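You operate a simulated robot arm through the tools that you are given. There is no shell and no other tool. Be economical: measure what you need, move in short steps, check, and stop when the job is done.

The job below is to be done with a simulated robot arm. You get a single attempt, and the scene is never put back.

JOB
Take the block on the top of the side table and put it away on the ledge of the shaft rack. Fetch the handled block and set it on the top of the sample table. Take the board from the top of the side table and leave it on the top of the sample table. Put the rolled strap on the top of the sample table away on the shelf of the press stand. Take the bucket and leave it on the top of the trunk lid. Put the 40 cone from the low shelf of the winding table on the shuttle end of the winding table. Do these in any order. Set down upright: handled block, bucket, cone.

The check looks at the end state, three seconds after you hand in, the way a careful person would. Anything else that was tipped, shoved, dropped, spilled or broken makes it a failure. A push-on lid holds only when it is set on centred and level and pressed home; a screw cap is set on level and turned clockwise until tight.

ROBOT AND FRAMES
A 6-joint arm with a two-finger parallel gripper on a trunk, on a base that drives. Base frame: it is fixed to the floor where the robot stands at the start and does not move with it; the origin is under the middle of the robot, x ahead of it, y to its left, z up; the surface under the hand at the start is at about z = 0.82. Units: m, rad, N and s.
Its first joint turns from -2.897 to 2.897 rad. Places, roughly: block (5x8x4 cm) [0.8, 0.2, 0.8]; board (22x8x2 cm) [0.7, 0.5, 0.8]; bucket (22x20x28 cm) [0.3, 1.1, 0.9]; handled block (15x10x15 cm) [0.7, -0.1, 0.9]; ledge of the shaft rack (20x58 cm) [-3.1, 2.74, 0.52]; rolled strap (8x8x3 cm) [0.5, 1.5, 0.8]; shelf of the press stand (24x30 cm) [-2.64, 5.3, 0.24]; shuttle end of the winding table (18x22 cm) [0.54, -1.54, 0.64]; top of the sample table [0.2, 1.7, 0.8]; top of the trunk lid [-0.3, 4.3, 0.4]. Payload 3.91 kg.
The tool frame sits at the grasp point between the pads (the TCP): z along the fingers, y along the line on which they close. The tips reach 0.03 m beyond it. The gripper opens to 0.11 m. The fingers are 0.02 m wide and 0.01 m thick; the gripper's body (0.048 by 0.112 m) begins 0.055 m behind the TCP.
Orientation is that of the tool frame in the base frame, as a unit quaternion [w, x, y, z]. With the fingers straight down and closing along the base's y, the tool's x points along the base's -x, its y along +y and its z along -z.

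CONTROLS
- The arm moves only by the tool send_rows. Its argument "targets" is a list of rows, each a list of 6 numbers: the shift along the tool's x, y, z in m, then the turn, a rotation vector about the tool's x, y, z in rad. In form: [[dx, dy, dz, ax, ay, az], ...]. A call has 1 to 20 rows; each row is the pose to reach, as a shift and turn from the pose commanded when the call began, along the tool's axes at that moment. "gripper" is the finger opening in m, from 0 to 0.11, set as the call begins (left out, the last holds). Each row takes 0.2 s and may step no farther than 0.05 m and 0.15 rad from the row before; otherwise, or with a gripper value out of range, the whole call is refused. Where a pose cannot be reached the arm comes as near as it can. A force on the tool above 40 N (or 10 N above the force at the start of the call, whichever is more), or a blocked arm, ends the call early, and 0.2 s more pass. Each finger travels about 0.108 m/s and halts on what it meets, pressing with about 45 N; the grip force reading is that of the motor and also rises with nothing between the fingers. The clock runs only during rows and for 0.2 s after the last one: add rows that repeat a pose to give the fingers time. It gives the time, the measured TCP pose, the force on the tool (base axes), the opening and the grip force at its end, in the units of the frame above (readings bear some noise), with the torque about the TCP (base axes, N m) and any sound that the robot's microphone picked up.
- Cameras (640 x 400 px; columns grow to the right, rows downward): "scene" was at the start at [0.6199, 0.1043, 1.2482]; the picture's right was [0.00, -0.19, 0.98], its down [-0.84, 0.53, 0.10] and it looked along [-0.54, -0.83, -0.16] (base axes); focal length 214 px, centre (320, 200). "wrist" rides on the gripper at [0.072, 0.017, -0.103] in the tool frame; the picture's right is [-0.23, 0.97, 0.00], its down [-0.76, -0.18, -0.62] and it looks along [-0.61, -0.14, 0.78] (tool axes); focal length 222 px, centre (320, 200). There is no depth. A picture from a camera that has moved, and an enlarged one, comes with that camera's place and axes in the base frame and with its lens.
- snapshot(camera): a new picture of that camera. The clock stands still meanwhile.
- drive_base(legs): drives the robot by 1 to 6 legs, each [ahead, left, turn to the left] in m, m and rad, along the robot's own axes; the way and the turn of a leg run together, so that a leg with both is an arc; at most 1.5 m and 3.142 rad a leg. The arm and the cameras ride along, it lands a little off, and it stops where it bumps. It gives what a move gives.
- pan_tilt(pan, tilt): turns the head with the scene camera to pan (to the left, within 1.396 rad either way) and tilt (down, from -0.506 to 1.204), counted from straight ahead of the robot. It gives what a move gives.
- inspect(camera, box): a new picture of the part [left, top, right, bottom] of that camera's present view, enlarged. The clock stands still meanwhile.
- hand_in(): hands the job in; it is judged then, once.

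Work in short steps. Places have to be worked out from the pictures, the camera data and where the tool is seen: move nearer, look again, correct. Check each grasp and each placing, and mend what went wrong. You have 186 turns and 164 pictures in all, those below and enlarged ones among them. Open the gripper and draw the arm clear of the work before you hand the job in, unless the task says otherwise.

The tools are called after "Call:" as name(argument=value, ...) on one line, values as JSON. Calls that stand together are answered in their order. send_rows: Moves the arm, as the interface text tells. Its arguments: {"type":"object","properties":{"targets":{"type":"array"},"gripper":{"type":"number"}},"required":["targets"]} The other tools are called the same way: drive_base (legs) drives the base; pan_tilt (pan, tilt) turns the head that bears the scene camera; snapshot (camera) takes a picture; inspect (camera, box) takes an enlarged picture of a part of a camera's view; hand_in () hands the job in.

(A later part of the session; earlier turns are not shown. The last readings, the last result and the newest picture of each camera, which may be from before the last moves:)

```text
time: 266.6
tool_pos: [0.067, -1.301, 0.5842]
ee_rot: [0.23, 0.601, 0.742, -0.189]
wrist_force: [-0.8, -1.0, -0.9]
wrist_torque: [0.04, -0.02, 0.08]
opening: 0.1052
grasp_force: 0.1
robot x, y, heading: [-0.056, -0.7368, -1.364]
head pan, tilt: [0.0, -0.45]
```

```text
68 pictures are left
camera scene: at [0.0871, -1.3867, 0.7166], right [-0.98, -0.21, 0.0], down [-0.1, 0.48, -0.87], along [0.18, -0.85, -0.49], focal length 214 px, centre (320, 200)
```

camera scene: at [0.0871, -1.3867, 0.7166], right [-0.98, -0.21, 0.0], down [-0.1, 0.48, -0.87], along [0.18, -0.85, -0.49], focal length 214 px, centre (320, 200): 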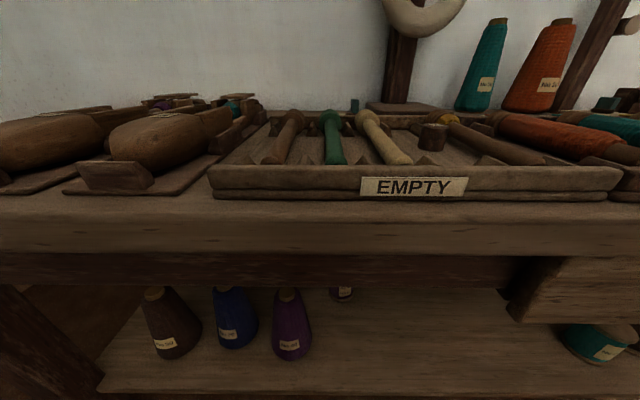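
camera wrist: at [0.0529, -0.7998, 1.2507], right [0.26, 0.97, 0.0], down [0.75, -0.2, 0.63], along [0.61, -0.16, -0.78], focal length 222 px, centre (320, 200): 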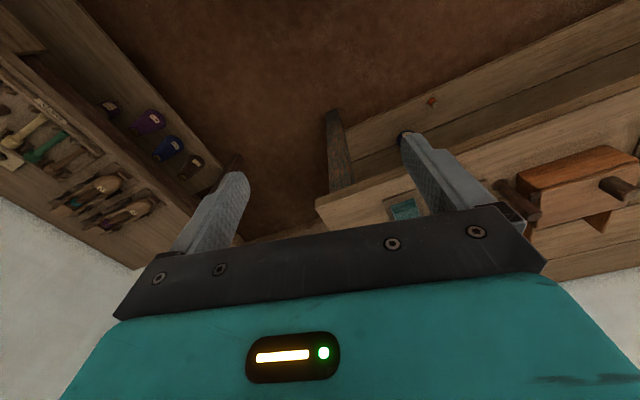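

I zoom onto the cone labels.

Call:
inspect(camera="scene", box=[130, 310, 210, 360])

Call:
inspect(camera="scene", box=[205, 310, 310, 365])

Call:
inspect(camera="scene", box=[320, 280, 640, 370])

```text
8.00 times, centred on (170, 335) of scene
camera zoom: at [0.0871, -1.3867, 0.7166], right [-0.98, -0.21, 0.0], down [-0.1, 0.48, -0.87], along [0.18, -0.85, -0.49], focal length 1716 px, centre (1520, -880)
```

zoom: 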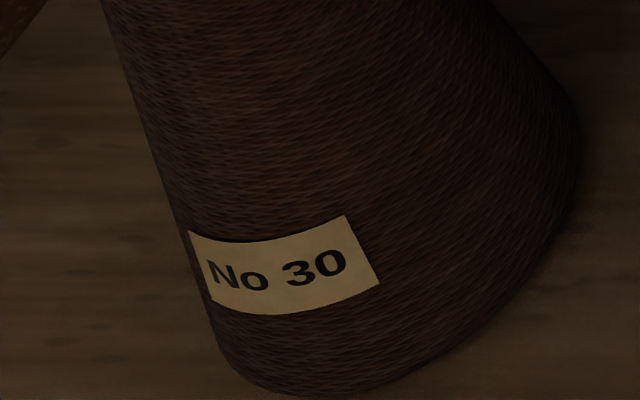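

```text
6.10 times, centred on (258, 338) of scene
camera zoom: at [0.0871, -1.3867, 0.7166], right [-0.98, -0.21, 0.0], down [-0.1, 0.48, -0.87], along [0.18, -0.85, -0.49], focal length 1307 px, centre (701, -638)
```

zoom: 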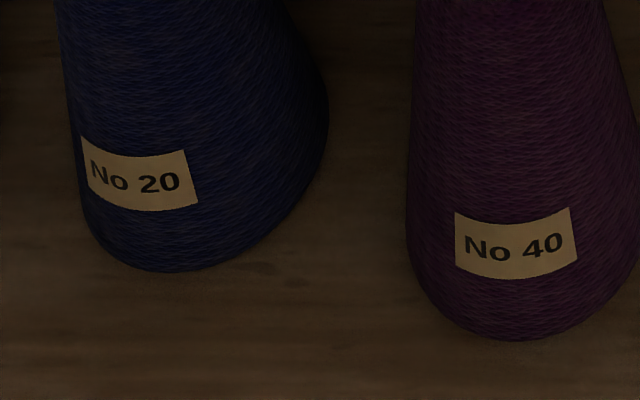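

```text
2.00 times, centred on (480, 325) of scene
camera zoom: at [0.0871, -1.3867, 0.7166], right [-0.98, -0.21, 0.0], down [-0.1, 0.48, -0.87], along [0.18, -0.85, -0.49], focal length 429 px, centre (0, -50)
```

zoom: 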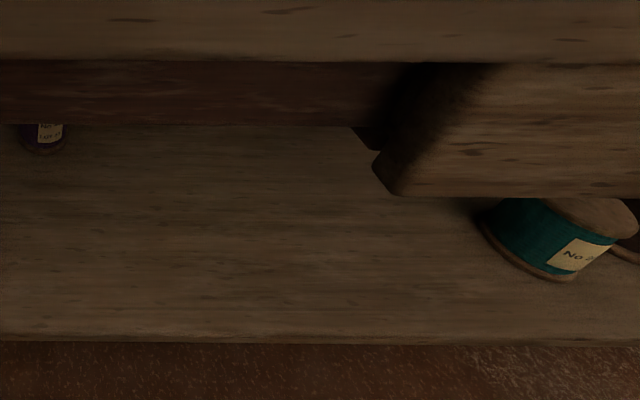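

The front purple cone is "No 40", standing at about (0.20,-1.635), z≈0.19–0.36. I lower the arm outside the table front and tilt it more for a low reach.

Call:
send_rows(targets=[[0.017, 0, 0.04, 0, -0.043, 0], [0.034, 0, 0.08, 0, -0.087, 0], [0.051, 0, 0.12, 0, -0.13, 0], [0.068, 0, 0.16, 0, -0.173, 0], [0.086, 0, 0.2, 0, -0.217, 0], [0.103, 0, 0.239, 0, -0.26, 0], [0.103, 0, 0.239, 0, -0.26, 0]], gripper=0.1)

Call:
pan_tilt(pan=0, tilt=-0.1)

Call:
snapshot(camera="scene")

```text
time: 268.2
tool_pos: [0.0772, -1.3523, 0.3296]
ee_rot: [0.325, 0.572, 0.705, -0.265]
wrist_force: [-0.4, 0.2, -0.3]
wrist_torque: [0.0, 0.0, 0.0]
opening: 0.1
grasp_force: 0.2
out of reach, approached as far as the arm can: row 1, 2, 3
robot x, y, heading: [-0.0553, -0.7349, -1.359]
head pan, tilt: [0.0, -0.45]
```

```text
time: 269.0
tool_pos: [0.0777, -1.3524, 0.3309]
ee_rot: [0.325, 0.571, 0.706, -0.264]
wrist_force: [1.5, 0.4, 0.6]
wrist_torque: [0.02, 0.01, -0.01]
opening: 0.1004
grasp_force: 0.0
robot x, y, heading: [-0.0574, -0.7321, -1.363]
head pan, tilt: [0.0, -0.099]
```

```text
64 pictures are left
camera scene: at [0.0891, -1.3955, 0.4486], right [-0.98, -0.21, 0.0], down [-0.12, 0.56, -0.82], along [0.17, -0.8, -0.57], focal length 214 px, centre (320, 200)
```

scene: 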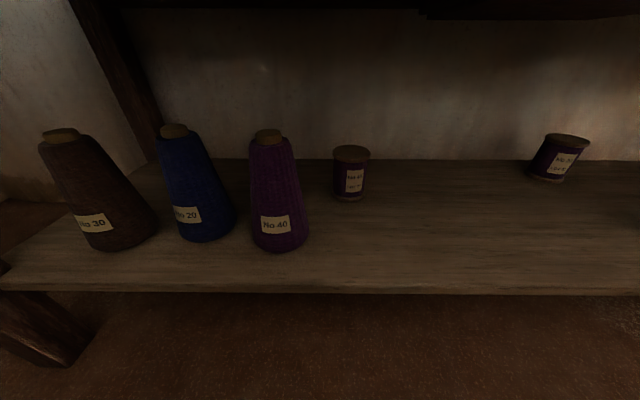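

All labels are clear: No 40 cone axis ≈(0.208,-1.635), base z≈0.19, top 0.364. I lower 5 cm, shift the base left 0.068, then check the alignment.

Call:
send_rows(targets=[[0.018, 0, 0.015, 0, 0, 0], [0.036, 0, 0.031, 0, 0, 0], [0.036, 0, 0.031, 0, 0, 0]])

Call:
drive_base(legs=[[0.1, 0.068, 0]])

Call:
snapshot(camera="scene")

Call:
snapshot(camera="wrist")

```text
time: 269.8
tool_pos: [0.079, -1.3526, 0.2816]
ee_rot: [0.325, 0.571, 0.706, -0.265]
wrist_force: [0.4, 0.2, -0.4]
wrist_torque: [0.0, 0.03, 0.01]
opening: 0.0999
grasp_force: 0.1
robot x, y, heading: [-0.0512, -0.7352, -1.361]
head pan, tilt: [0.0, -0.099]
```

```text
time: 271.1
tool_pos: [0.1664, -1.4384, 0.282]
ee_rot: [0.324, 0.573, 0.705, -0.265]
wrist_force: [0.6, 0.0, 0.2]
wrist_torque: [-0.05, 0.02, -0.02]
opening: 0.0999
grasp_force: 0.1
robot x, y, heading: [0.0338, -0.823, -1.359]
head pan, tilt: [0.0, -0.099]
```

```text
63 pictures are left
camera scene: at [0.1764, -1.4814, 0.4003], right [-0.98, -0.2, 0.0], down [-0.12, 0.56, -0.82], along [0.17, -0.8, -0.57], focal length 214 px, centre (320, 200)
```

scene: 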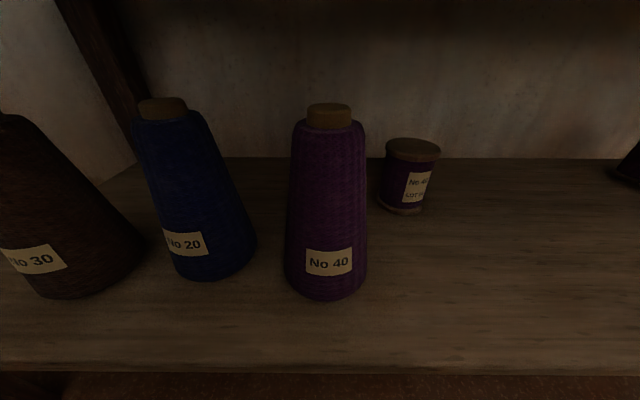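

```text
62 pictures are left
camera wrist: at [0.1569, -1.3114, 0.2942], right [0.98, 0.06, 0.17], down [-0.17, -0.06, 0.98], along [0.06, -1.0, -0.05], focal length 222 px, centre (320, 200)
```

wrist: 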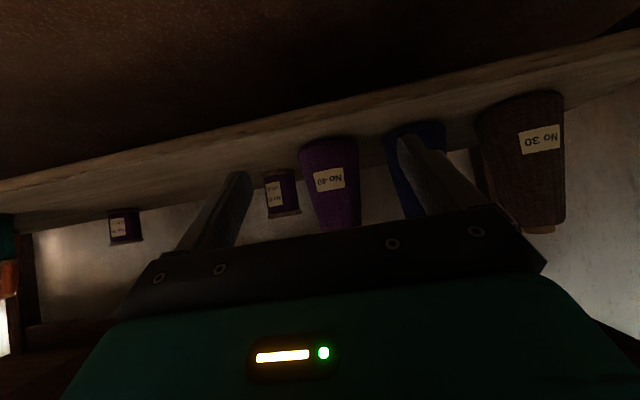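

The cone is straight ahead about 0.20 m. I go 0.13 m in and check.

Call:
drive_base(legs=[[0.13, -0.003, 0]])

Call:
pan_tilt(pan=0, tilt=0.4)

Call:
snapshot(camera="scene")

Call:
snapshot(camera="wrist")

```text
time: 272.4
tool_pos: [0.1828, -1.5269, 0.2803]
ee_rot: [0.316, 0.575, 0.71, -0.257]
wrist_force: [-0.3, -0.6, -0.5]
wrist_torque: [-0.02, 0.02, -0.04]
opening: 0.0999
grasp_force: 0.1
robot x, y, heading: [0.0533, -0.9305, -1.363]
head pan, tilt: [0.0, -0.099]
stopped in leg 1: the robot was blocked; the commanded pose is now the measured one
```

```text
time: 273.3
tool_pos: [0.1832, -1.5268, 0.2802]
ee_rot: [0.315, 0.575, 0.71, -0.257]
wrist_force: [0.2, -0.1, 0.3]
wrist_torque: [0.0, -0.04, 0.02]
opening: 0.1001
grasp_force: 0.0
robot x, y, heading: [0.0573, -0.9253, -1.36]
head pan, tilt: [0.0, 0.4]
```

```text
61 pictures are left
camera scene: at [0.1891, -1.5475, 0.3594], right [-0.98, -0.21, 0.0], down [-0.19, 0.88, -0.43], along [0.09, -0.42, -0.9], focal length 214 px, centre (320, 200)
```

scene: 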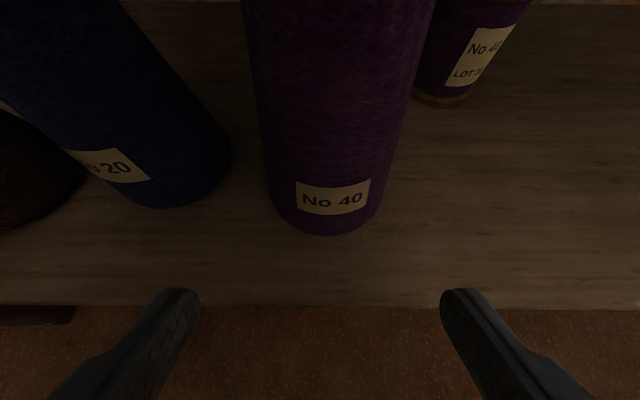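

```text
60 pictures are left
camera wrist: at [0.1743, -1.4007, 0.2954], right [0.98, 0.05, 0.17], down [-0.16, -0.08, 0.98], along [0.07, -1.0, -0.07], focal length 222 px, centre (320, 200)
```

wrist: 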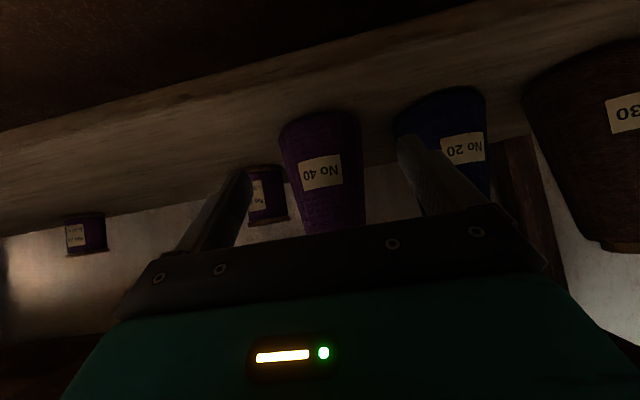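

The forearm seems to have met the table's front edge (arm pushed back 1.5 cm, no wrist force). I back off and reach with the arm more extended, as at the press stand.

Call:
drive_base(legs=[[-0.2, 0, 0]])

Call:
send_rows(targets=[[-0.028, 0, 0.032, 0, 0, 0], [-0.056, 0, 0.064, 0, 0, 0], [-0.084, 0, 0.095, 0, 0, 0], [-0.113, 0, 0.127, 0, 0, 0], [-0.113, 0, 0.127, 0, 0, 0]])

Call:
snapshot(camera="scene")

```text
time: 274.9
tool_pos: [0.1408, -1.3321, 0.2794]
ee_rot: [0.315, 0.576, 0.709, -0.257]
wrist_force: [1.1, 0.3, -0.5]
wrist_torque: [0.02, 0.02, -0.02]
opening: 0.1002
grasp_force: 0.0
robot x, y, heading: [0.0134, -0.7299, -1.364]
head pan, tilt: [0.0, 0.4]
```

```text
time: 276.1
tool_pos: [0.1724, -1.5017, 0.2809]
ee_rot: [0.314, 0.576, 0.71, -0.257]
wrist_force: [-0.9, 0.8, 0.3]
wrist_torque: [0.03, 0.01, 0.04]
opening: 0.1
grasp_force: 0.1
robot x, y, heading: [0.0129, -0.7314, -1.362]
head pan, tilt: [0.0, 0.4]
```

```text
59 pictures are left
camera scene: at [0.1787, -1.5216, 0.359], right [-0.98, -0.2, 0.0], down [-0.19, 0.89, -0.42], along [0.08, -0.42, -0.91], focal length 214 px, centre (320, 200)
```

scene: 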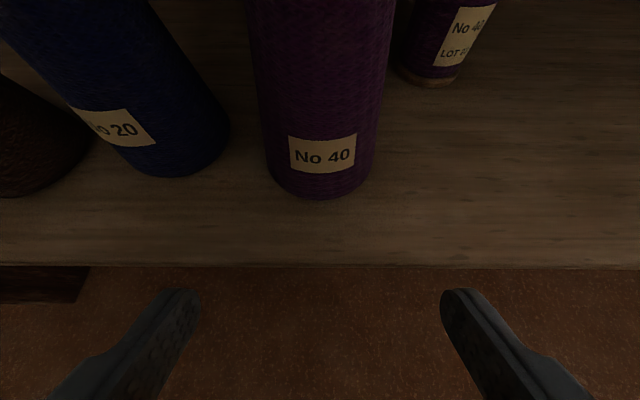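

The extended posture holds. I drive in 0.13 m.

Call:
drive_base(legs=[[0.13, 0.002, 0]])

Call:
snapshot(camera="scene")

Call:
snapshot(camera="wrist")

```text
time: 277.3
tool_pos: [0.1938, -1.5948, 0.2793]
ee_rot: [0.313, 0.577, 0.71, -0.256]
wrist_force: [-1.4, 8.9, 30.0]
wrist_torque: [-1.78, -0.37, -0.04]
opening: 0.1
grasp_force: 0.1
robot x, y, heading: [0.0373, -0.8379, -1.364]
head pan, tilt: [0.0, 0.4]
stopped in leg 1: the force on the tool passed its limit at 52 N (the readings are from after the stop); the commanded pose is now the measured one
```

```text
58 pictures are left
camera scene: at [0.1996, -1.6183, 0.3614], right [-0.98, -0.2, 0.0], down [-0.18, 0.88, -0.44], along [0.09, -0.43, -0.9], focal length 214 px, centre (320, 200)
```

scene: 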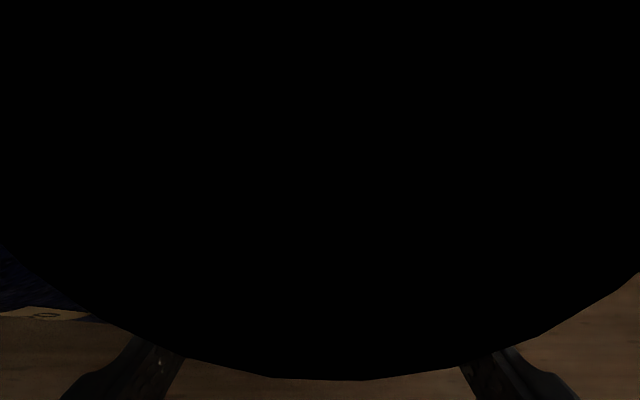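

```text
57 pictures are left
camera wrist: at [0.1848, -1.4692, 0.297], right [0.98, 0.05, 0.17], down [-0.16, -0.09, 0.98], along [0.06, -1.0, -0.08], focal length 222 px, centre (320, 200)
```

wrist: 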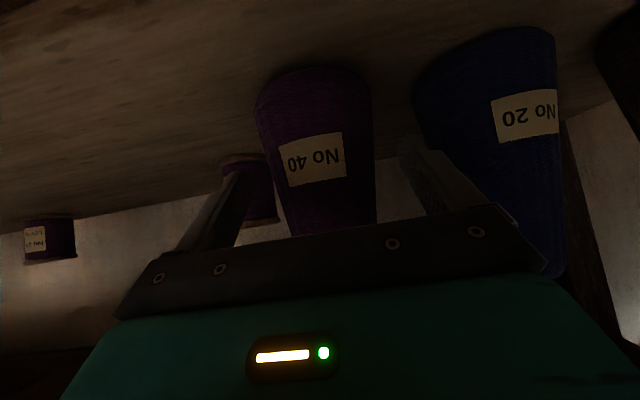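

The contact is the scene head (tilted inward) touching the cone's top. I back off, swing the head outward and look at the cone.

Call:
drive_base(legs=[[-0.1, 0, 0]])

Call:
pan_tilt(pan=0, tilt=-0.1)

Call:
snapshot(camera="scene")

Call:
snapshot(camera="wrist")

```text
time: 278.5
tool_pos: [0.1744, -1.4976, 0.278]
ee_rot: [0.311, 0.577, 0.711, -0.255]
wrist_force: [-1.7, 0.6, 0.1]
wrist_torque: [-0.01, -0.03, 0.01]
opening: 0.1001
grasp_force: 0.1
robot x, y, heading: [0.0168, -0.7423, -1.363]
head pan, tilt: [0.0, 0.4]
```

```text
time: 279.4
tool_pos: [0.1749, -1.4986, 0.2785]
ee_rot: [0.311, 0.577, 0.711, -0.255]
wrist_force: [0.0, 0.5, 0.7]
wrist_torque: [0.01, 0.02, 0.01]
opening: 0.1001
grasp_force: 0.0
robot x, y, heading: [0.0174, -0.7379, -1.363]
head pan, tilt: [0.0, -0.099]
```

```text
56 pictures are left
camera scene: at [0.1863, -1.5457, 0.3943], right [-0.98, -0.21, 0.0], down [-0.13, 0.59, -0.8], along [0.16, -0.78, -0.6], focal length 214 px, centre (320, 200)
```

scene: 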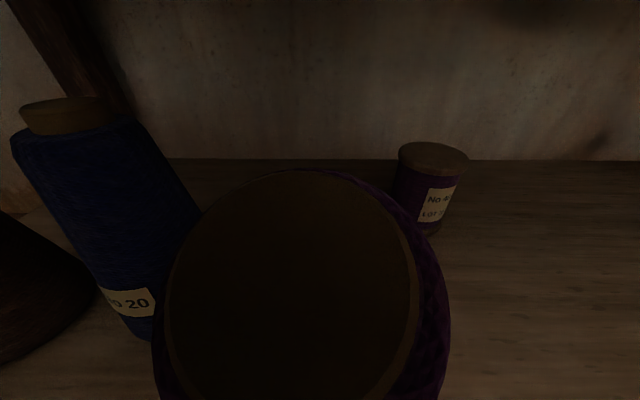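

```text
55 pictures are left
camera wrist: at [0.1659, -1.3719, 0.2948], right [0.99, 0.05, 0.16], down [-0.16, -0.09, 0.98], along [0.06, -0.99, -0.08], focal length 222 px, centre (320, 200)
```

wrist: 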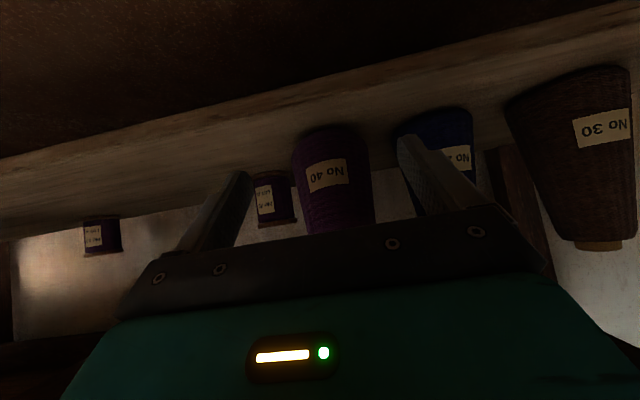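

The cone's top appears nearer than before; it may be leaning against the hand. I look closely before moving anything.

Call:
inspect(camera="wrist", box=[180, 90, 480, 280])

Call:
pan_tilt(pan=0, tilt=-0.5)

Call:
snapshot(camera="scene")

```text
2.11 times, centred on (330, 185) of wrist
camera zoom: at [0.1659, -1.3719, 0.2948], right [0.99, 0.05, 0.16], down [-0.16, -0.09, 0.98], along [0.06, -0.99, -0.08], focal length 468 px, centre (299, 232)
```

zoom: 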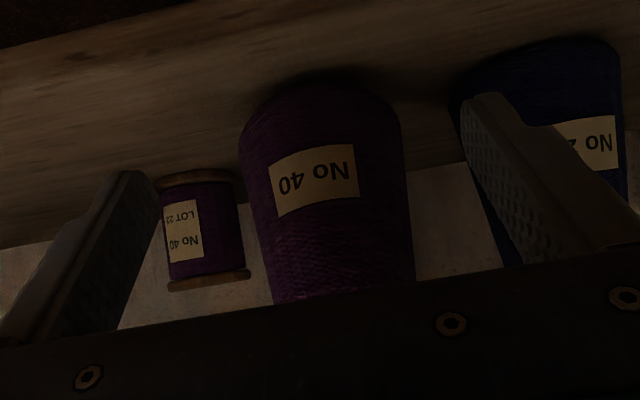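

```text
time: 280.3
tool_pos: [0.1751, -1.4976, 0.277]
ee_rot: [0.312, 0.577, 0.711, -0.254]
wrist_force: [-0.1, 0.9, 0.0]
wrist_torque: [0.0, -0.02, -0.01]
opening: 0.0999
grasp_force: 0.1
robot x, y, heading: [0.0169, -0.7415, -1.361]
head pan, tilt: [0.0, -0.499]
```

```text
53 pictures are left
camera scene: at [0.1877, -1.5519, 0.4308], right [-0.98, -0.21, 0.0], down [-0.05, 0.24, -0.97], along [0.2, -0.95, -0.24], focal length 214 px, centre (320, 200)
```

scene: 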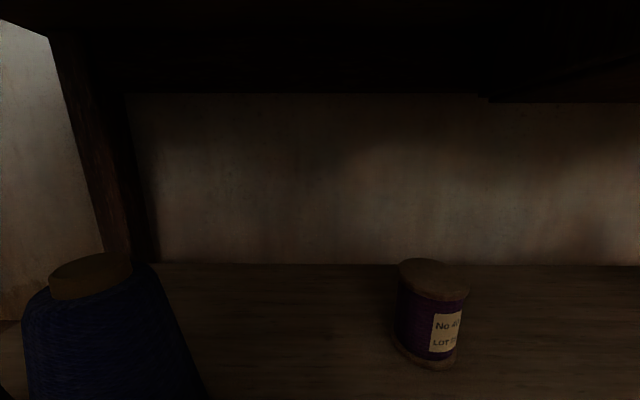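

I tilt the head only slightly back to see whether the cone settled.

Call:
pan_tilt(pan=0, tilt=-0.2)

Call:
snapshot(camera="scene")

Call:
inspect(camera="wrist", box=[180, 90, 480, 280])

```text
time: 281.1
tool_pos: [0.1747, -1.4972, 0.2775]
ee_rot: [0.312, 0.577, 0.711, -0.254]
wrist_force: [0.6, -0.8, -0.1]
wrist_torque: [0.02, 0.01, -0.02]
opening: 0.1001
grasp_force: 0.0
robot x, y, heading: [0.0158, -0.7385, -1.358]
head pan, tilt: [0.0, -0.201]
```

```text
52 pictures are left
camera scene: at [0.187, -1.5486, 0.4034], right [-0.98, -0.21, 0.0], down [-0.11, 0.5, -0.86], along [0.17, -0.84, -0.52], focal length 214 px, centre (320, 200)
```

scene: 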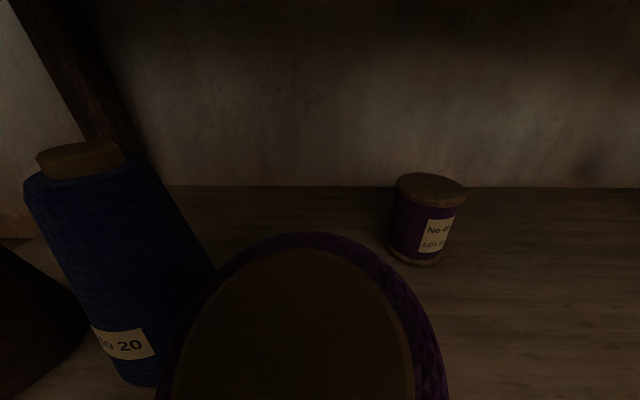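

```text
2.11 times, centred on (330, 185) of wrist
camera zoom: at [0.1659, -1.3719, 0.2948], right [0.99, 0.05, 0.16], down [-0.16, -0.09, 0.98], along [0.06, -0.99, -0.08], focal length 468 px, centre (299, 232)
```

zoom: 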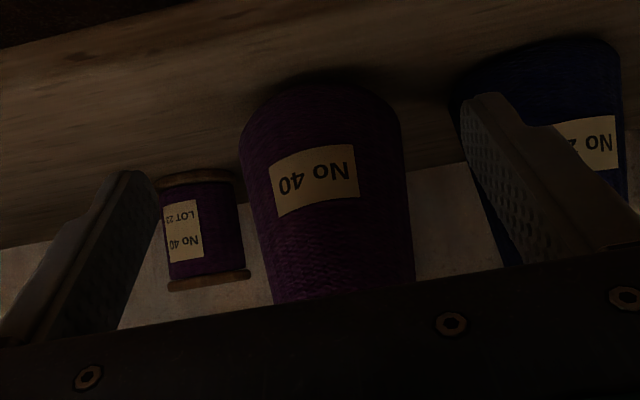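

The triangulated top (0.193,-1.562,0.36) with an unmoved base means the cone leans forward ~0.4 rad onto the hand. I nudge forward 4 cm to tip it back upright.

Call:
drive_base(legs=[[0.02, 0, 0]])

Call:
snapshot(camera="scene")

Call:
inspect(camera="wrist", box=[180, 60, 480, 250])

```text
time: 281.9
tool_pos: [0.1779, -1.5178, 0.2781]
ee_rot: [0.311, 0.577, 0.711, -0.254]
wrist_force: [0.0, 1.4, -0.2]
wrist_torque: [0.02, -0.01, 0.0]
opening: 0.0999
grasp_force: 0.1
robot x, y, heading: [0.0211, -0.7577, -1.363]
head pan, tilt: [0.0, -0.201]
```

```text
50 pictures are left
camera scene: at [0.1913, -1.5682, 0.4033], right [-0.98, -0.21, 0.0], down [-0.11, 0.51, -0.86], along [0.17, -0.84, -0.52], focal length 214 px, centre (320, 200)
```

scene: 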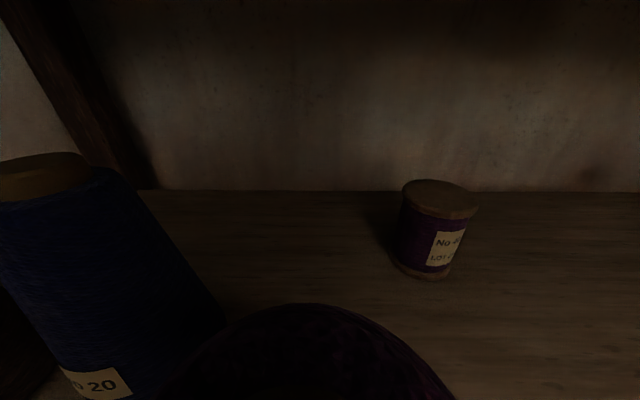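

```text
2.11 times, centred on (330, 155) of wrist
camera zoom: at [0.1702, -1.3915, 0.2948], right [0.99, 0.05, 0.16], down [-0.16, -0.09, 0.98], along [0.06, -0.99, -0.08], focal length 468 px, centre (299, 295)
```

zoom: 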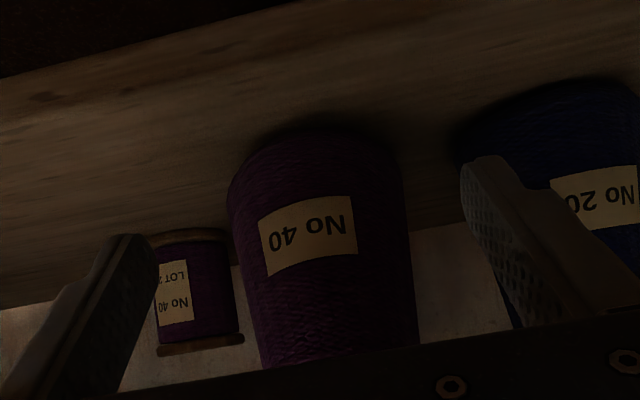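

The cone still leans toward the hand. I continue forward in small steps so the hand rights it and the fingers come around it.

Call:
drive_base(legs=[[0.03, 0, 0]])

Call:
inspect(camera="wrist", box=[150, 30, 510, 260])

```text
time: 282.7
tool_pos: [0.1839, -1.547, 0.2784]
ee_rot: [0.312, 0.576, 0.712, -0.254]
wrist_force: [0.2, -0.8, 0.0]
wrist_torque: [-0.01, -0.01, -0.02]
opening: 0.1003
grasp_force: 0.0
robot x, y, heading: [0.0287, -0.7868, -1.365]
head pan, tilt: [0.0, -0.201]
```

```text
1.74 times, centred on (330, 145) of wrist
camera zoom: at [0.1763, -1.4204, 0.2948], right [0.99, 0.05, 0.16], down [-0.16, -0.09, 0.98], along [0.06, -0.99, -0.08], focal length 386 px, centre (303, 296)
```

zoom: 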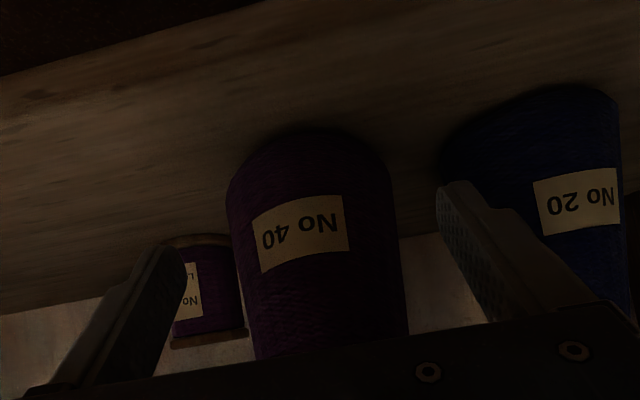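

I check the scene view at this position.

Call:
snapshot(camera="scene")

```text
47 pictures are left
camera scene: at [0.1974, -1.5971, 0.4033], right [-0.98, -0.21, 0.0], down [-0.11, 0.51, -0.86], along [0.17, -0.84, -0.52], focal length 214 px, centre (320, 200)
```

scene: 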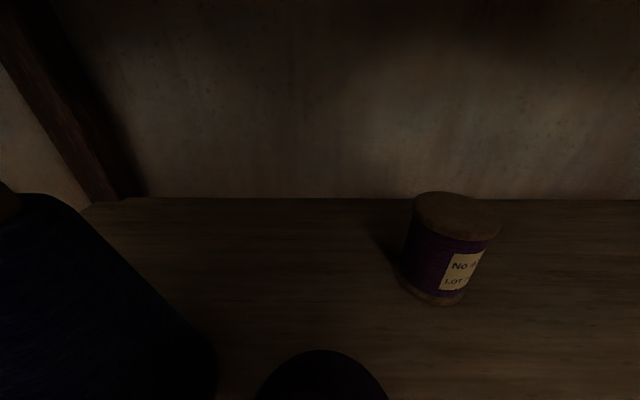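

The cone leans towards me, its mid at about y −1.60. I advance 4 cm more so the fingers straddle it.

Call:
drive_base(legs=[[0.04, 0, 0]])

Call:
inspect(camera="wrist", box=[150, 30, 510, 260])

```text
time: 283.6
tool_pos: [0.1925, -1.5855, 0.2776]
ee_rot: [0.312, 0.577, 0.711, -0.255]
wrist_force: [0.3, 0.3, -0.3]
wrist_torque: [-0.03, 0.05, 0.02]
opening: 0.1001
grasp_force: 0.1
robot x, y, heading: [0.0264, -0.8261, -1.357]
head pan, tilt: [0.0, -0.201]
```

```text
1.74 times, centred on (330, 145) of wrist
camera zoom: at [0.1842, -1.4595, 0.2948], right [0.99, 0.05, 0.16], down [-0.16, -0.09, 0.98], along [0.06, -0.99, -0.08], focal length 386 px, centre (303, 296)
```

zoom: 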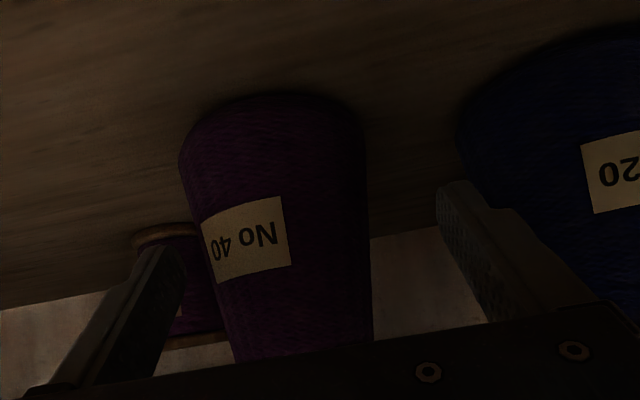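

Now the cone looks upright again (normal taper), slightly to the −x side. I check from the scene camera.

Call:
snapshot(camera="scene")

```text
45 pictures are left
camera scene: at [0.2052, -1.6362, 0.4033], right [-0.98, -0.2, 0.0], down [-0.11, 0.51, -0.86], along [0.17, -0.84, -0.52], focal length 214 px, centre (320, 200)
```

scene: 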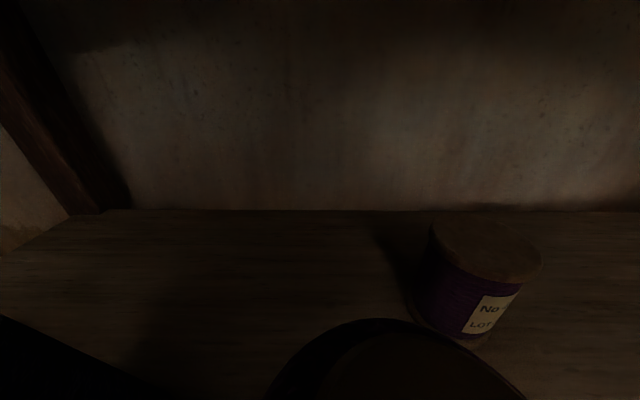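

The cone is upright at about (0.193,-1.64). I swing the head outward, centre the hand by 1 cm, and advance 4 cm.

Call:
pan_tilt(pan=0, tilt=-0.5)

Call:
send_rows(targets=[[0, -0.01, 0, 0, 0, 0], [-0.013, -0.01, 0.015, 0, 0, 0], [-0.026, -0.01, 0.03, 0, 0, 0], [-0.026, -0.01, 0.03, 0, 0, 0]])

Call:
inspect(camera="wrist", box=[150, 30, 510, 260])

```text
time: 284.4
tool_pos: [0.1929, -1.586, 0.2775]
ee_rot: [0.311, 0.577, 0.711, -0.254]
wrist_force: [-0.5, 0.0, 0.4]
wrist_torque: [0.01, 0.02, -0.02]
opening: 0.0999
grasp_force: 0.0
robot x, y, heading: [0.0336, -0.8266, -1.356]
head pan, tilt: [0.0, -0.499]
```

```text
time: 285.6
tool_pos: [0.1866, -1.5992, 0.2714]
ee_rot: [0.301, 0.581, 0.715, -0.246]
wrist_force: [0.1, 0.1, 0.0]
wrist_torque: [-0.01, 0.02, 0.0]
opening: 0.1
grasp_force: 0.0
robot x, y, heading: [0.0344, -0.8179, -1.363]
head pan, tilt: [0.0, -0.499]
stopped in row 4: the arm was blocked; the commanded pose is now the measured one
```

```text
1.74 times, centred on (330, 145) of wrist
camera zoom: at [0.178, -1.4738, 0.2907], right [0.99, 0.04, 0.16], down [-0.16, -0.12, 0.98], along [0.06, -0.99, -0.11], focal length 386 px, centre (303, 296)
```

zoom: 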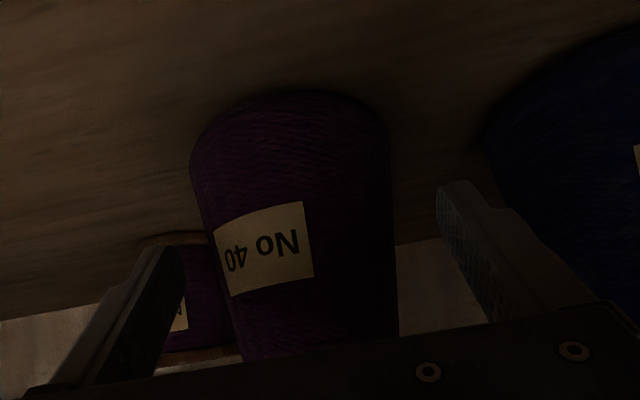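

The forearm met the table edge again (no wrist force). I pitch the tool more horizontal about the grasp point, which moves the wrist back and down, away from the edge.

Call:
send_rows(targets=[[0, 0, 0, 0, -0.08, 0], [0, 0, 0, 0, -0.16, 0], [0, 0, 0, 0, -0.24, 0], [0, 0, 0, 0, -0.24, 0]])

Call:
inspect(camera="wrist", box=[150, 30, 510, 260])

```text
time: 286.6
tool_pos: [0.1861, -1.6011, 0.2683]
ee_rot: [0.384, 0.547, 0.675, -0.313]
wrist_force: [0.4, -0.1, -0.1]
wrist_torque: [0.0, 0.0, -0.01]
opening: 0.1
grasp_force: 0.0
robot x, y, heading: [0.0313, -0.8223, -1.365]
head pan, tilt: [0.0, -0.499]
```

```text
1.74 times, centred on (330, 145) of wrist
camera zoom: at [0.1781, -1.4751, 0.2588], right [0.98, 0.09, 0.19], down [-0.2, 0.11, 0.97], along [0.06, -0.99, 0.13], focal length 386 px, centre (303, 296)
```

zoom: 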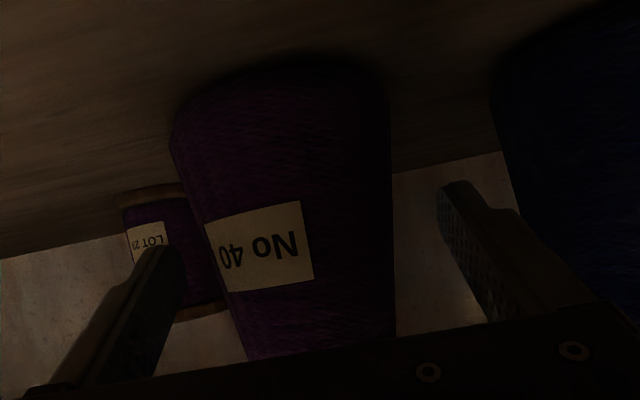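

The pitch worked. I advance 4 cm along the horizontal.

Call:
send_rows(targets=[[-0.01, -0.002, 0.01, 0, 0, 0], [-0.019, -0.003, 0.02, 0, 0, 0], [-0.029, -0.004, 0.03, 0, 0, 0], [-0.029, -0.004, 0.03, 0, 0, 0]])

Call:
snapshot(camera="wrist")

```text
time: 287.8
tool_pos: [0.1883, -1.6187, 0.2662]
ee_rot: [0.375, 0.552, 0.68, -0.305]
wrist_force: [0.9, -0.1, -0.2]
wrist_torque: [0.01, 0.01, 0.04]
opening: 0.0998
grasp_force: 0.0
robot x, y, heading: [0.0349, -0.8113, -1.364]
head pan, tilt: [0.0, -0.499]
stopped in row 4: the arm was blocked; the commanded pose is now the measured one
```

```text
42 pictures are left
camera wrist: at [0.1795, -1.4921, 0.2608], right [0.98, 0.08, 0.19], down [-0.2, 0.08, 0.98], along [0.06, -0.99, 0.1], focal length 222 px, centre (320, 200)
```

wrist: 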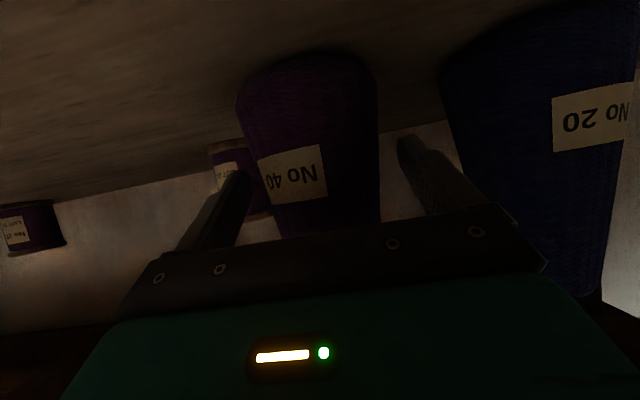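

The cone axis is now about 2 cm beyond the TCP, within the pads' length. I close on it.

Call:
send_rows(targets=[[0, 0, 0, 0, 0, 0], [0, 0, 0, 0, 0, 0], [0, 0, 0, 0, 0, 0], [0, 0, 0, 0, 0, 0]], gripper=0.03)

Call:
snapshot(camera="wrist")

```text
time: 288.8
tool_pos: [0.1892, -1.6196, 0.2658]
ee_rot: [0.376, 0.551, 0.68, -0.305]
wrist_force: [-0.6, 2.0, 14.4]
wrist_torque: [-0.23, 0.03, -0.06]
opening: 0.0774
grasp_force: 44.8
robot x, y, heading: [0.0304, -0.8115, -1.358]
head pan, tilt: [0.0, -0.499]
```

```text
41 pictures are left
camera wrist: at [0.1795, -1.4922, 0.2607], right [0.98, 0.08, 0.19], down [-0.2, 0.08, 0.98], along [0.06, -0.99, 0.1], focal length 222 px, centre (320, 200)
```

wrist: 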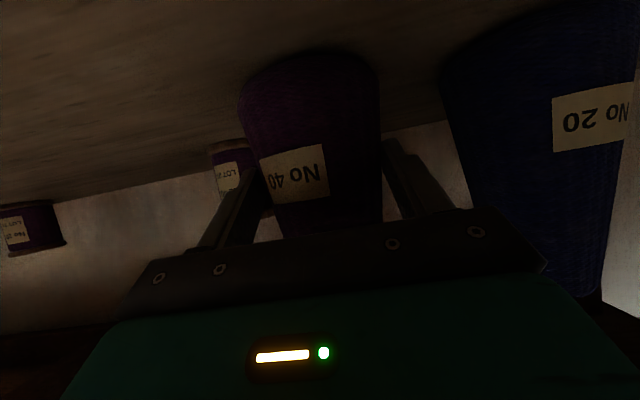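

Gripped at 0.077. I lift 3 cm.

Call:
send_rows(targets=[[-0.0085, 0, -0.0052, 0, 0, 0], [-0.017, 0, -0.0105, 0, 0, 0], [-0.0255, 0, -0.0157, 0, 0, 0], [-0.0255, 0, -0.0157, 0, 0, 0]])

Call:
snapshot(camera="wrist")

```text
time: 289.8
tool_pos: [0.1892, -1.6216, 0.2957]
ee_rot: [0.374, 0.552, 0.68, -0.305]
wrist_force: [-0.7, -0.6, -2.4]
wrist_torque: [0.0, 0.01, -0.01]
opening: 0.0771
grasp_force: 44.8
robot x, y, heading: [0.0347, -0.8146, -1.358]
head pan, tilt: [0.0, -0.499]
```

```text
40 pictures are left
camera wrist: at [0.1803, -1.4942, 0.289], right [0.98, 0.08, 0.19], down [-0.2, 0.08, 0.98], along [0.06, -0.99, 0.1], focal length 222 px, centre (320, 200)
```

wrist: 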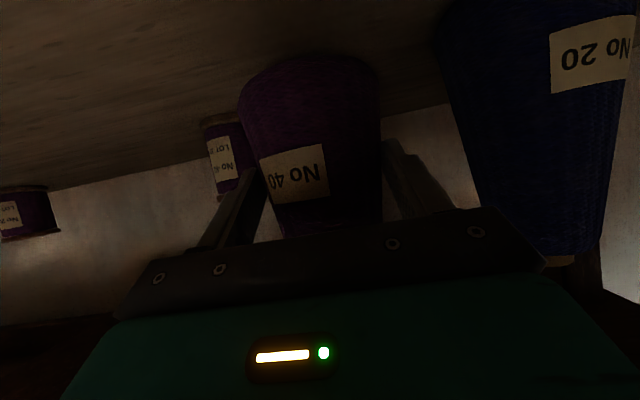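

The cone came up cleanly (≈0.24 kg). I back straight out, then raise it keeping its attitude.

Call:
drive_base(legs=[[-0.33, 0, 0]])

Call:
send_rows(targets=[[-0.038, 0, -0.024, 0, 0, 0], [-0.077, 0, -0.047, 0, 0, 0], [-0.115, 0, -0.071, 0, 0, 0], [-0.153, 0, -0.094, 0, 0, 0], [-0.192, 0, -0.118, 0, 0, 0], [-0.23, 0, -0.141, 0, 0, 0], [-0.268, 0, -0.165, 0, 0, 0], [-0.307, 0, -0.188, 0, 0, 0], [-0.345, 0, -0.212, 0, 0, 0], [-0.383, 0, -0.235, 0, 0, 0], [-0.422, 0, -0.259, 0, 0, 0], [-0.456, 0, -0.28, 0, 0, 0], [-0.456, 0, -0.28, 0, 0, 0]])

Call:
snapshot(camera="wrist")

```text
time: 291.9
tool_pos: [0.1273, -1.3003, 0.2961]
ee_rot: [0.376, 0.549, 0.682, -0.304]
wrist_force: [-0.2, -0.3, -1.6]
wrist_torque: [0.02, 0.01, 0.01]
opening: 0.0775
grasp_force: 45.0
robot x, y, heading: [-0.0381, -0.4969, -1.353]
head pan, tilt: [0.0, -0.499]
```

```text
time: 294.7
tool_pos: [0.127, -1.3075, 0.8288]
ee_rot: [0.375, 0.549, 0.682, -0.303]
wrist_force: [0.3, 0.1, -2.6]
wrist_torque: [0.12, -0.01, 0.0]
opening: 0.077
grasp_force: 44.8
robot x, y, heading: [-0.0384, -0.4927, -1.354]
head pan, tilt: [0.0, -0.499]
```

```text
39 pictures are left
camera wrist: at [0.1174, -1.1807, 0.8231], right [0.98, 0.09, 0.19], down [-0.2, 0.08, 0.98], along [0.07, -0.99, 0.1], focal length 222 px, centre (320, 200)
```

wrist: 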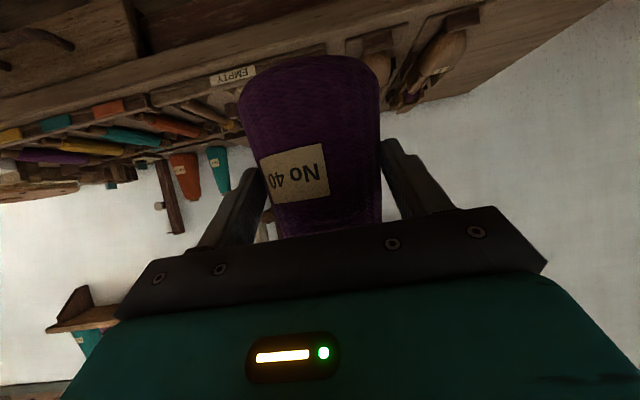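

The cone is held well. To reach the shuttle end without crossing the side table's corner, I move the base aside, turn to face it diagonally, and approach partway.

Call:
drive_base(legs=[[-0.09, -0.348, 0], [0, 0, 0.504], [0.3, 0, 0]])

Call:
pan_tilt(pan=0, tilt=-0.1)

Call:
snapshot(camera="scene")

```text
time: 300.1
tool_pos: [0.3492, -1.3316, 0.8281]
ee_rot: [0.441, 0.356, 0.8, -0.197]
wrist_force: [0.0, -0.7, -1.9]
wrist_torque: [0.06, 0.06, 0.0]
opening: 0.077
grasp_force: 44.5
robot x, y, heading: [-0.1951, -0.7076, -0.836]
head pan, tilt: [0.0, -0.499]
```

```text
time: 301.0
tool_pos: [0.3495, -1.331, 0.829]
ee_rot: [0.44, 0.357, 0.8, -0.197]
wrist_force: [-0.1, 0.0, -2.0]
wrist_torque: [0.06, 0.04, 0.01]
opening: 0.0769
grasp_force: 44.6
robot x, y, heading: [-0.1922, -0.7023, -0.833]
head pan, tilt: [0.0, -0.099]
```

```text
38 pictures are left
camera scene: at [0.3693, -1.3515, 0.952], right [-0.74, -0.67, 0.0], down [-0.3, 0.33, -0.89], along [0.6, -0.67, -0.45], focal length 214 px, centre (320, 200)
```

scene: 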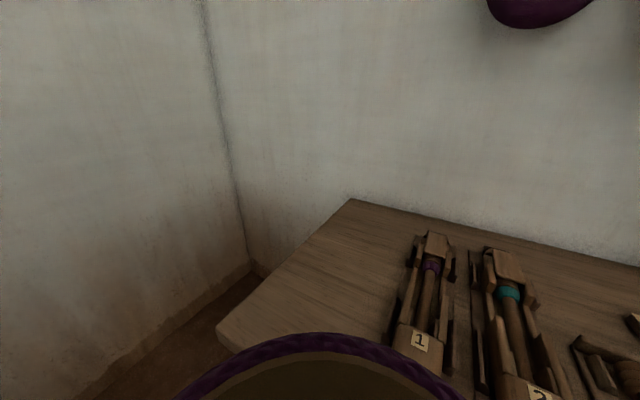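

The bare shuttle end is in view: free from x≈0.41 to 0.63 at y≈−1.55. I advance 0.265 m so the cone is over (0.535,−1.55).

Call:
drive_base(legs=[[0.265, -0.01, 0]])

Call:
snapshot(camera="wrist")

Call:
snapshot(camera="scene")

```text
time: 302.9
tool_pos: [0.5201, -1.5336, 0.8291]
ee_rot: [0.441, 0.355, 0.8, -0.197]
wrist_force: [-0.7, -0.2, -2.4]
wrist_torque: [0.06, 0.02, -0.04]
opening: 0.0766
grasp_force: 45.2
robot x, y, heading: [-0.0249, -0.9103, -0.841]
head pan, tilt: [0.0, -0.099]
```

```text
37 pictures are left
camera wrist: at [0.4485, -1.4282, 0.8228], right [0.8, 0.56, 0.19], down [-0.21, -0.03, 0.98], along [0.55, -0.83, 0.1], focal length 222 px, centre (320, 200)
```

wrist: 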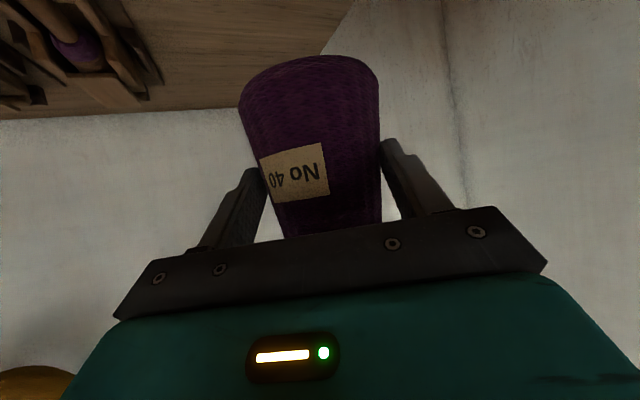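

```text
36 pictures are left
camera scene: at [0.5397, -1.5534, 0.9519], right [-0.74, -0.67, 0.0], down [-0.3, 0.33, -0.89], along [0.6, -0.66, -0.45], focal length 214 px, centre (320, 200)
```

scene: 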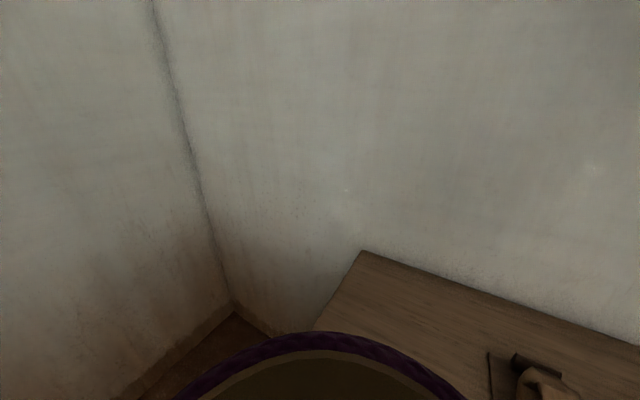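

The cone is over the shuttle end at (0.533,-1.549). I swing the head outward for clearance and lower.

Call:
pan_tilt(pan=0, tilt=-0.5)

Call:
send_rows(targets=[[0.034, 0, 0.021, 0, 0, 0], [0.06, 0, 0.037, 0, 0, 0], [0.075, 0, 0.046, 0, 0, 0], [0.082, 0, 0.05, 0, 0, 0], [0.087, 0, 0.053, 0, 0, 0], [0.092, 0, 0.056, 0, 0, 0], [0.092, 0, 0.056, 0, 0, 0]])

Call:
snapshot(camera="wrist")

```text
time: 303.8
tool_pos: [0.5197, -1.532, 0.8292]
ee_rot: [0.44, 0.356, 0.8, -0.197]
wrist_force: [0.4, 0.1, -2.0]
wrist_torque: [0.01, 0.06, 0.01]
opening: 0.0768
grasp_force: 45.1
robot x, y, heading: [-0.026, -0.9089, -0.834]
head pan, tilt: [0.0, -0.499]
```

```text
time: 305.4
tool_pos: [0.5192, -1.5321, 0.7214]
ee_rot: [0.44, 0.356, 0.801, -0.196]
wrist_force: [0.2, -0.3, -1.3]
wrist_torque: [0.04, 0.01, -0.02]
opening: 0.0767
grasp_force: 45.4
robot x, y, heading: [-0.026, -0.9098, -0.833]
head pan, tilt: [0.0, -0.499]
```

```text
35 pictures are left
camera wrist: at [0.4472, -1.4269, 0.7146], right [0.8, 0.56, 0.19], down [-0.21, -0.03, 0.98], along [0.55, -0.83, 0.09], focal length 222 px, centre (320, 200)
```

wrist: 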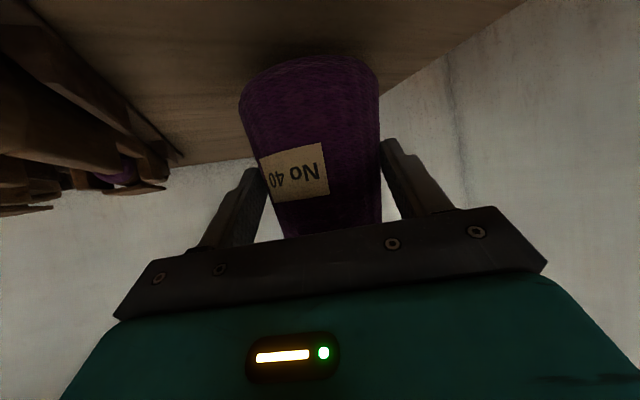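

Almost down. I continue in 2 mm steps to contact.

Call:
send_rows(targets=[[0.0026, 0, 0.0016, 0, 0, 0], [0.0051, 0, 0.0031, 0, 0, 0], [0.0077, 0, 0.0047, 0, 0, 0], [0.0102, 0, 0.0063, 0, 0, 0]])

```text
time: 306.4
tool_pos: [0.5185, -1.5324, 0.7087]
ee_rot: [0.44, 0.355, 0.801, -0.196]
wrist_force: [0.3, 0.1, -2.3]
wrist_torque: [0.07, 0.02, 0.02]
opening: 0.0767
grasp_force: 44.8
robot x, y, heading: [-0.0231, -0.9121, -0.833]
head pan, tilt: [0.0, -0.499]
```

Call:
send_rows(targets=[[0.0026, 0, 0.0016, 0, 0, 0], [0.0051, 0, 0.0031, 0, 0, 0], [0.0077, 0, 0.0047, 0, 0, 0], [0.0102, 0, 0.0063, 0, 0, 0], [0.0128, 0, 0.0078, 0, 0, 0]])

Call:
snapshot(camera="wrist")

```text
time: 307.1
tool_pos: [0.5197, -1.5333, 0.7079]
ee_rot: [0.444, 0.355, 0.798, -0.198]
wrist_force: [-0.4, 0.6, 11.8]
wrist_torque: [0.18, 0.1, 0.03]
opening: 0.0765
grasp_force: 44.9
robot x, y, heading: [-0.026, -0.9068, -0.838]
head pan, tilt: [0.0, -0.499]
stopped in row 3: the force on the tool passed its limit at 45 N (the readings are from after the stop); the commanded pose is now the measured one
```

```text
34 pictures are left
camera wrist: at [0.4475, -1.4276, 0.7004], right [0.8, 0.56, 0.19], down [-0.22, -0.02, 0.98], along [0.55, -0.83, 0.1], focal length 222 px, centre (320, 200)
```

wrist: 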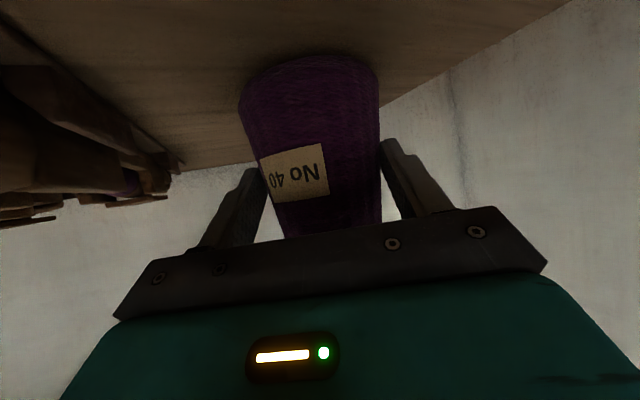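

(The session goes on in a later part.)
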